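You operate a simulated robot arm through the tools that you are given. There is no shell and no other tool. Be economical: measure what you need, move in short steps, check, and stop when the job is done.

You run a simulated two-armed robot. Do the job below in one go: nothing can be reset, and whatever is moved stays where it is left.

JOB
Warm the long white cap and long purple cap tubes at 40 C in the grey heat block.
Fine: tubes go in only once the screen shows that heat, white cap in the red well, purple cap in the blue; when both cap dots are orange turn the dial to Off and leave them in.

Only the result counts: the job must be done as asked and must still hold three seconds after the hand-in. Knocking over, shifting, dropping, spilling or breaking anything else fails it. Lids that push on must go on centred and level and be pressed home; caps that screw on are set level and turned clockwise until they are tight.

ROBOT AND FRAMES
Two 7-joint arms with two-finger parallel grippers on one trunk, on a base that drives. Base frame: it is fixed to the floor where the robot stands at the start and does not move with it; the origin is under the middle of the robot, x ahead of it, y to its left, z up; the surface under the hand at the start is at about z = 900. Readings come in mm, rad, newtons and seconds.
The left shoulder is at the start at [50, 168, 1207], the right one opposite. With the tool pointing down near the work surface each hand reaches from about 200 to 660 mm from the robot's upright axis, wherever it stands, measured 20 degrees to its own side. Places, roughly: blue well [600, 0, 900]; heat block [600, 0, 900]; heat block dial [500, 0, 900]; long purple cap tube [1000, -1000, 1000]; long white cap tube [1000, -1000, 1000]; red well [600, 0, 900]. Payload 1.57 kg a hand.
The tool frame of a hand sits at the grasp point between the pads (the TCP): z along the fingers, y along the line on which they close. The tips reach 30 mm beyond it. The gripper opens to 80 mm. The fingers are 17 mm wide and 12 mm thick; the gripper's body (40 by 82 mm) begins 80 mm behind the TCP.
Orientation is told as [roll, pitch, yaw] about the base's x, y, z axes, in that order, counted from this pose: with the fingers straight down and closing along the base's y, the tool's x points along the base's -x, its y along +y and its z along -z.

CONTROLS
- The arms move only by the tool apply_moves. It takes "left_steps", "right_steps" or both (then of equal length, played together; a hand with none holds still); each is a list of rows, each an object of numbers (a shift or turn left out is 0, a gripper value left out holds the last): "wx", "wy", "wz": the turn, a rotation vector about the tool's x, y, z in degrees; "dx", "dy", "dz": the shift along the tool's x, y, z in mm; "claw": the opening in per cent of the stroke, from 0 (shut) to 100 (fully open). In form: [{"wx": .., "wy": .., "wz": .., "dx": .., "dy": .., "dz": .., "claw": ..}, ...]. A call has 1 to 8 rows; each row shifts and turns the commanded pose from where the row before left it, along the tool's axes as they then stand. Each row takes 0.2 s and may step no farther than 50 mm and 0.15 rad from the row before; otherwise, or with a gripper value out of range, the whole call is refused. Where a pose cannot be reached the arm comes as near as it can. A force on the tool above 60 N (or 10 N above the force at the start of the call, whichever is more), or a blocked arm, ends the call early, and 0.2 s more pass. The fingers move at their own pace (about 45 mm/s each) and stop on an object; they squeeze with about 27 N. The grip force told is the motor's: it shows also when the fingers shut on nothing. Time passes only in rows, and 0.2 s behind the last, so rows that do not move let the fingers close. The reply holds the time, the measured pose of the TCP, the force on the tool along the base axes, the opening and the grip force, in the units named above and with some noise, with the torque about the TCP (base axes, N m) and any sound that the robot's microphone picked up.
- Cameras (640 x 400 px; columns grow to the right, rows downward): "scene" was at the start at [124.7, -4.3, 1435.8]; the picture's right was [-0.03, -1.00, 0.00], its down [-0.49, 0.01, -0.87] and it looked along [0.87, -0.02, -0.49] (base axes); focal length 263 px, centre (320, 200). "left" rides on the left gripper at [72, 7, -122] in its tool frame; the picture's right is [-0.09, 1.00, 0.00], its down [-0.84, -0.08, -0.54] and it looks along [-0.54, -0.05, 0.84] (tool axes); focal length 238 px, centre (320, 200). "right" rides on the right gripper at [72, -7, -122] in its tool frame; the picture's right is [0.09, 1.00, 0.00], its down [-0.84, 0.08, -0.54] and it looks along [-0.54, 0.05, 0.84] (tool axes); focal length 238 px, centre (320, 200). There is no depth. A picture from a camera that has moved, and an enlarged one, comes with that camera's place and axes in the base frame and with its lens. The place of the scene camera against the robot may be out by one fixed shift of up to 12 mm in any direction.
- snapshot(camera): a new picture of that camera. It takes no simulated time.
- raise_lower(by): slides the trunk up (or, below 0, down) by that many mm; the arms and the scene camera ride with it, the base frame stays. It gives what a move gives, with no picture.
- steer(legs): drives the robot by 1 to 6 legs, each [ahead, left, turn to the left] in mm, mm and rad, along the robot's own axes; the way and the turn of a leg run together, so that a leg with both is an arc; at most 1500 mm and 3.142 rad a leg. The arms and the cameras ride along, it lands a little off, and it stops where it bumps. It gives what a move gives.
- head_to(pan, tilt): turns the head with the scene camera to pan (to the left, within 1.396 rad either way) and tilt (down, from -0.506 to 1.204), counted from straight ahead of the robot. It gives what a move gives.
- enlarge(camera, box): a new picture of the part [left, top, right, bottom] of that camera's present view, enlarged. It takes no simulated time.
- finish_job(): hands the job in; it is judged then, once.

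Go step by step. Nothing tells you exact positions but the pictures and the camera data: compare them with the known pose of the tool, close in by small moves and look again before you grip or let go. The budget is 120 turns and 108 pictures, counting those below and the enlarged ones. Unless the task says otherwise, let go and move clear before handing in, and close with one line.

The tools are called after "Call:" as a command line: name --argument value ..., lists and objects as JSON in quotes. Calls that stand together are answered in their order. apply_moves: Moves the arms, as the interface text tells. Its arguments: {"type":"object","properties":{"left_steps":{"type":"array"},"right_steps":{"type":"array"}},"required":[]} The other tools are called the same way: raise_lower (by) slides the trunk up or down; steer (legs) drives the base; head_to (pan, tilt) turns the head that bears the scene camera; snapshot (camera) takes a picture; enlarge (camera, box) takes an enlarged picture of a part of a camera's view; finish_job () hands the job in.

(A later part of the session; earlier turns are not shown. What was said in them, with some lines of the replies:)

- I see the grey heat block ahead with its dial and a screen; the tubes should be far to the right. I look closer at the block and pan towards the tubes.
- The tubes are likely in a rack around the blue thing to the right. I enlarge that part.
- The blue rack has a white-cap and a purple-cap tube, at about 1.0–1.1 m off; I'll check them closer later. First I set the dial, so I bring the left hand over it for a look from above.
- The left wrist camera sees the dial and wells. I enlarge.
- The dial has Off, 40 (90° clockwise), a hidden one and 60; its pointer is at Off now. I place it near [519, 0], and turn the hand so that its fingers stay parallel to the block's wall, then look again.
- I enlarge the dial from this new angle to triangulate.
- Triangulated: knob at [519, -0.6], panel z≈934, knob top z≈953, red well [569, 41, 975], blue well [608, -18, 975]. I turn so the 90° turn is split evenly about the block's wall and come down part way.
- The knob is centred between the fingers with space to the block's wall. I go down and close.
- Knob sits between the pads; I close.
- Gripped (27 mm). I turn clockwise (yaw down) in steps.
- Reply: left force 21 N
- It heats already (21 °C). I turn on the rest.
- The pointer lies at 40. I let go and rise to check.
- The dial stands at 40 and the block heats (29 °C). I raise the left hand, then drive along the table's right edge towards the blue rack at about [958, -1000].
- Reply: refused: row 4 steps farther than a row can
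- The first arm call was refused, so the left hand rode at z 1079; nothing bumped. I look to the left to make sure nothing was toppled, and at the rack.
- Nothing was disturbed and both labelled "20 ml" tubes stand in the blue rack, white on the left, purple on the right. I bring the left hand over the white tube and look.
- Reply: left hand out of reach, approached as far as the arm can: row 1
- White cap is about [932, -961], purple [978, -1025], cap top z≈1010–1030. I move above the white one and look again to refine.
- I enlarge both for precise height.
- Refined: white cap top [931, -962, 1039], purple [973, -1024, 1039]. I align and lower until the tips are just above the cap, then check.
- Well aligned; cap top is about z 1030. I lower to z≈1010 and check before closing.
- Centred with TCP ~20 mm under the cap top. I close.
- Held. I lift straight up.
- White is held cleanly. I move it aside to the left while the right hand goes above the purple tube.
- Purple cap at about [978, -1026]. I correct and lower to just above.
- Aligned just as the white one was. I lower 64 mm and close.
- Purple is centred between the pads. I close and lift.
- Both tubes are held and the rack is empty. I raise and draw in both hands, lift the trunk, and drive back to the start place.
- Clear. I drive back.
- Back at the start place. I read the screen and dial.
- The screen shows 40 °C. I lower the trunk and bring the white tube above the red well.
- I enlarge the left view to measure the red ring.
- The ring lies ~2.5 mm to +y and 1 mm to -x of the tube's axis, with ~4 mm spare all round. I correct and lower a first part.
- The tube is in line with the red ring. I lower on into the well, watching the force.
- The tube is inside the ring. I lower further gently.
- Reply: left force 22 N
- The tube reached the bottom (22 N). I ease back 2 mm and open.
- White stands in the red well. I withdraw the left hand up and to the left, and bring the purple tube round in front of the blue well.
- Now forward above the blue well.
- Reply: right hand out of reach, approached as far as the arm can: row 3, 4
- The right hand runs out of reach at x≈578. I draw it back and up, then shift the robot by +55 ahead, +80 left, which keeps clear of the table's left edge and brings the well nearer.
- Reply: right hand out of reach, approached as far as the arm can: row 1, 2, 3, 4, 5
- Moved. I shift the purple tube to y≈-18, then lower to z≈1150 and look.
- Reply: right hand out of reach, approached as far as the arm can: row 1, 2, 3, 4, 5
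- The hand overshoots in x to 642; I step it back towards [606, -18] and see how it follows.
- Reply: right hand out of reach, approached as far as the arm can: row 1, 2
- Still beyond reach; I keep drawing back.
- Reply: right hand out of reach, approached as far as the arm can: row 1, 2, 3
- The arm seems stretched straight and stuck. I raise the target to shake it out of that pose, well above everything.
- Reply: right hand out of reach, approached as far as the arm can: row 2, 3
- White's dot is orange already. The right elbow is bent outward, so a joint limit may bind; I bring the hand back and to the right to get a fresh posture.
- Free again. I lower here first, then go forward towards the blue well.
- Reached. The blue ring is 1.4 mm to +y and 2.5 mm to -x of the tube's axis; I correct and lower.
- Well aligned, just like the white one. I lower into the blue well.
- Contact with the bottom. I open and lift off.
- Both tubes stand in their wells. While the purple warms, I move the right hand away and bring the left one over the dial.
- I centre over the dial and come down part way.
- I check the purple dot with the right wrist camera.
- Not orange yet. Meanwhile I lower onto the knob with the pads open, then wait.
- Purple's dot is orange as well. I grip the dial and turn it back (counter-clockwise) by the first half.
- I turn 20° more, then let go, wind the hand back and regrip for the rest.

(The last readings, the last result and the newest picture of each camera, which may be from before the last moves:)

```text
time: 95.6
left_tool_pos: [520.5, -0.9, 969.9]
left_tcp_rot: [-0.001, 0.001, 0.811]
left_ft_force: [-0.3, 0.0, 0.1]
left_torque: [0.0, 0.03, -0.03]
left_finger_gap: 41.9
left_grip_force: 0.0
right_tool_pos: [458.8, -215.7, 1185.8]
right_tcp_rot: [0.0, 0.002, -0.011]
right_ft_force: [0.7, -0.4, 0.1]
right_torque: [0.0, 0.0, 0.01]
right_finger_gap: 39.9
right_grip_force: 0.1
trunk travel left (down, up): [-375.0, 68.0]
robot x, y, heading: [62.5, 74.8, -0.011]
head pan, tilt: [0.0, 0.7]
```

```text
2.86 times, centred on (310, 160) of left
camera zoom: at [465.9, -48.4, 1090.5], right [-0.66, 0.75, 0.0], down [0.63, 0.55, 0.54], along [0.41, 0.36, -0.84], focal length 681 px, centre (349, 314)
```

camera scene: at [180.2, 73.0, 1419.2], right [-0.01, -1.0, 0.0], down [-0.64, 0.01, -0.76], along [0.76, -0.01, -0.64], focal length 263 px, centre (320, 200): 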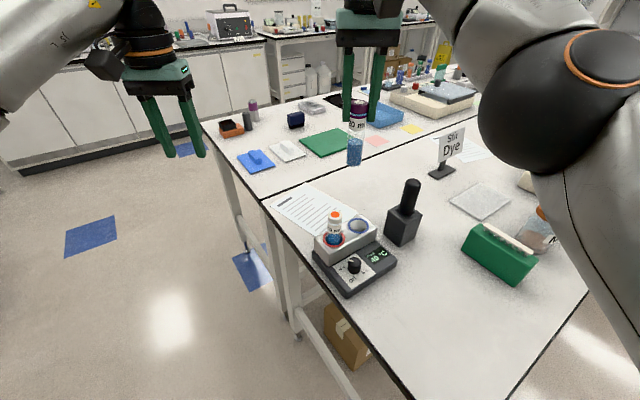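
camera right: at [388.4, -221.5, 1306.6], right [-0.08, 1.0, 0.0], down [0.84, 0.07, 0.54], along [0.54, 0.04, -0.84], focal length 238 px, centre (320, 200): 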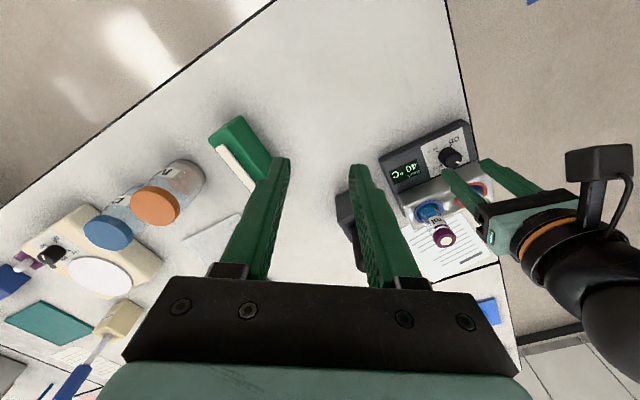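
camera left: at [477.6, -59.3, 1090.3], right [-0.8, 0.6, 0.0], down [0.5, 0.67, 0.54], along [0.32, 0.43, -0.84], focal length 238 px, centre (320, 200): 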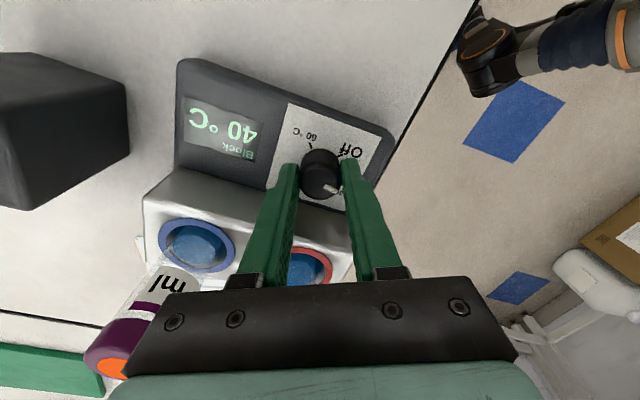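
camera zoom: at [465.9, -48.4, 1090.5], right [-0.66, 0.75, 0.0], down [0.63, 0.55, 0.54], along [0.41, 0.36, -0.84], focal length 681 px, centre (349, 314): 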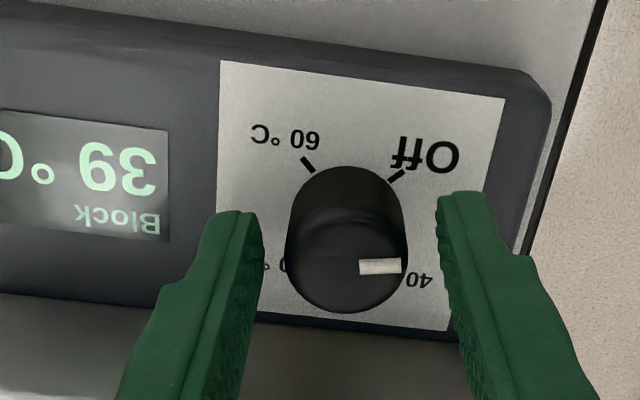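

The pointer is about 38° short of Off and the block already cools (39 °C). I regrip and turn the rest.

Call:
apply_moves --left_steps '[{"claw": 10}, {}, {}, {"wz": -7.8}, {"wz": -7.8}, {"wz": -7.8}, {"wz": -7.8}, {"wz": -7.8}]'

Call:
enlarge --camera "left" --box '[200, 90, 420, 230]'

```text
time: 97.4
left_tool_pos: [521.9, 0.3, 969.3]
left_tcp_rot: [0.001, 0.0, 1.496]
left_ft_force: [4.9, -2.0, 0.8]
left_torque: [-0.13, -0.01, -0.06]
left_finger_gap: 26.6
left_grip_force: 37.6
right_tool_pos: [460.0, -216.2, 1184.1]
right_tcp_rot: [0.001, 0.002, -0.009]
right_ft_force: [0.1, 0.8, 0.0]
right_torque: [-0.02, 0.01, -0.01]
right_finger_gap: 40.0
right_grip_force: 0.1
trunk travel left (down, up): [-375.0, 68.0]
robot x, y, heading: [60.3, 74.9, -0.01]
head pan, tilt: [0.0, 0.7]
```

```text
2.86 times, centred on (310, 160) of left
camera zoom: at [508.7, -71.9, 1090.5], right [-0.99, 0.16, 0.0], down [0.14, 0.83, 0.54], along [0.09, 0.53, -0.84], focal length 681 px, centre (349, 314)
```

zoom: 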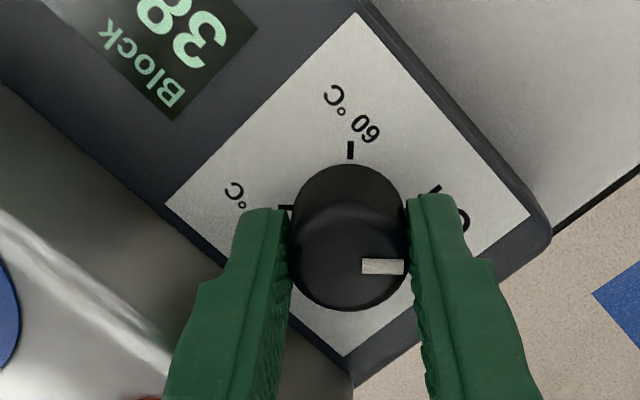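

The pointer points the way it did at Off at the start. I let go, rise, and check.

Call:
apply_moves --left_steps '[{"claw": 50}, {}, {}, {"dz": -30}, {"dz": -40}, {"dz": -40}]'

Call:
enlarge --camera "left" --box '[200, 70, 420, 210]'

```text
time: 98.8
left_tool_pos: [520.4, 1.4, 1079.8]
left_tcp_rot: [0.001, 0.0, 1.496]
left_ft_force: [-0.5, -0.8, 0.2]
left_torque: [-0.01, -0.01, 0.0]
left_finger_gap: 39.8
left_grip_force: 0.0
right_tool_pos: [459.3, -216.2, 1184.7]
right_tcp_rot: [0.0, 0.001, -0.011]
right_ft_force: [0.3, 0.2, 0.3]
right_torque: [0.0, -0.03, -0.02]
right_finger_gap: 40.1
right_grip_force: 0.0
trunk travel left (down, up): [-375.0, 68.0]
robot x, y, heading: [63.2, 72.6, -0.009]
head pan, tilt: [0.0, 0.7]
```

```text
2.86 times, centred on (310, 140) of left
camera zoom: at [507.4, -71.0, 1201.0], right [-0.99, 0.17, 0.0], down [0.14, 0.83, 0.54], along [0.09, 0.53, -0.84], focal length 681 px, centre (349, 371)
```

zoom: 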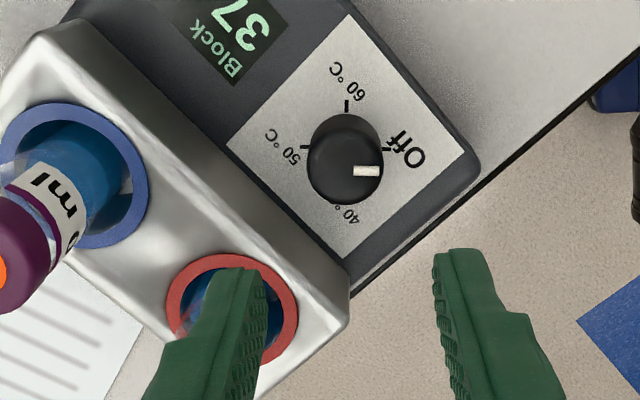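

The dial points to Off and the block cools. I raise the left hand clear and take a last look.

Call:
apply_moves --left_steps '[{"dz": -40}, {"dz": -40}, {"dz": -40}, {"dx": 30}, {"dx": 30}, {"dx": 20}]'

Call:
snapshot --camera "scene"

Call:
enlarge --camera "scene" --box '[310, 150, 420, 300]'

```text
time: 100.2
left_tool_pos: [519.7, -41.5, 1200.6]
left_tcp_rot: [-0.002, 0.001, 1.495]
left_ft_force: [0.6, 0.2, -0.3]
left_torque: [-0.02, 0.0, -0.03]
left_finger_gap: 40.1
left_grip_force: 0.0
left hand out of reach, approached as far as the arm can: row 5, 6
right_tool_pos: [459.8, -217.0, 1184.9]
right_tcp_rot: [-0.001, 0.001, -0.009]
right_ft_force: [-0.7, -0.8, -0.3]
right_torque: [0.03, -0.04, 0.0]
right_finger_gap: 39.9
right_grip_force: 0.1
trunk travel left (down, up): [-375.0, 68.0]
robot x, y, heading: [58.7, 75.8, -0.01]
head pan, tilt: [0.0, 0.7]
```

```text
47 pictures are left
camera scene: at [179.9, 72.5, 1419.3], right [-0.01, -1.0, 0.0], down [-0.64, 0.01, -0.76], along [0.76, -0.01, -0.64], focal length 263 px, centre (320, 200)
```

scene: 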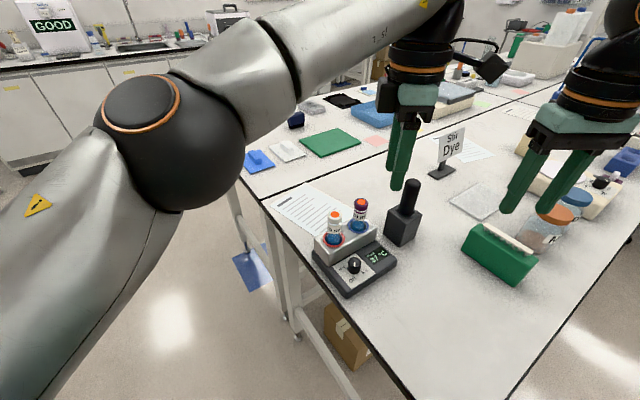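

```text
2.67 times, centred on (365, 225) of scene
camera zoom: at [179.9, 72.5, 1419.3], right [-0.01, -1.0, 0.0], down [-0.64, 0.01, -0.76], along [0.76, -0.01, -0.64], focal length 701 px, centre (200, 133)
```

zoom: 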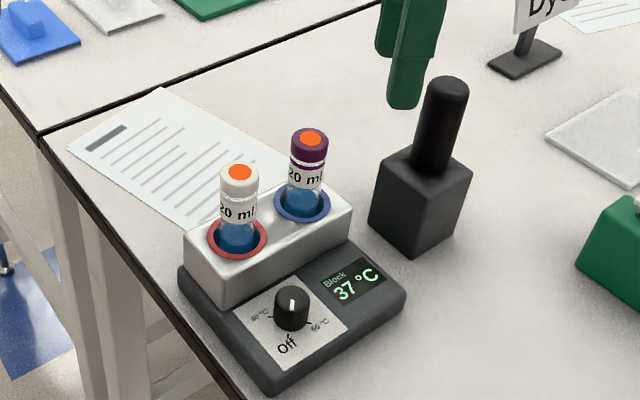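

Both tubes stand in their wells with orange dots, the dial is at Off, and both hands are clear. I hand in.

Call:
finish_job

```text
The job is handed in.
```

I warmed both tubes at 40 °C. The white cap is in the red well and the purple cap in the blue. Both cap dots are orange, the dial is at Off, and the tubes are still in the block.
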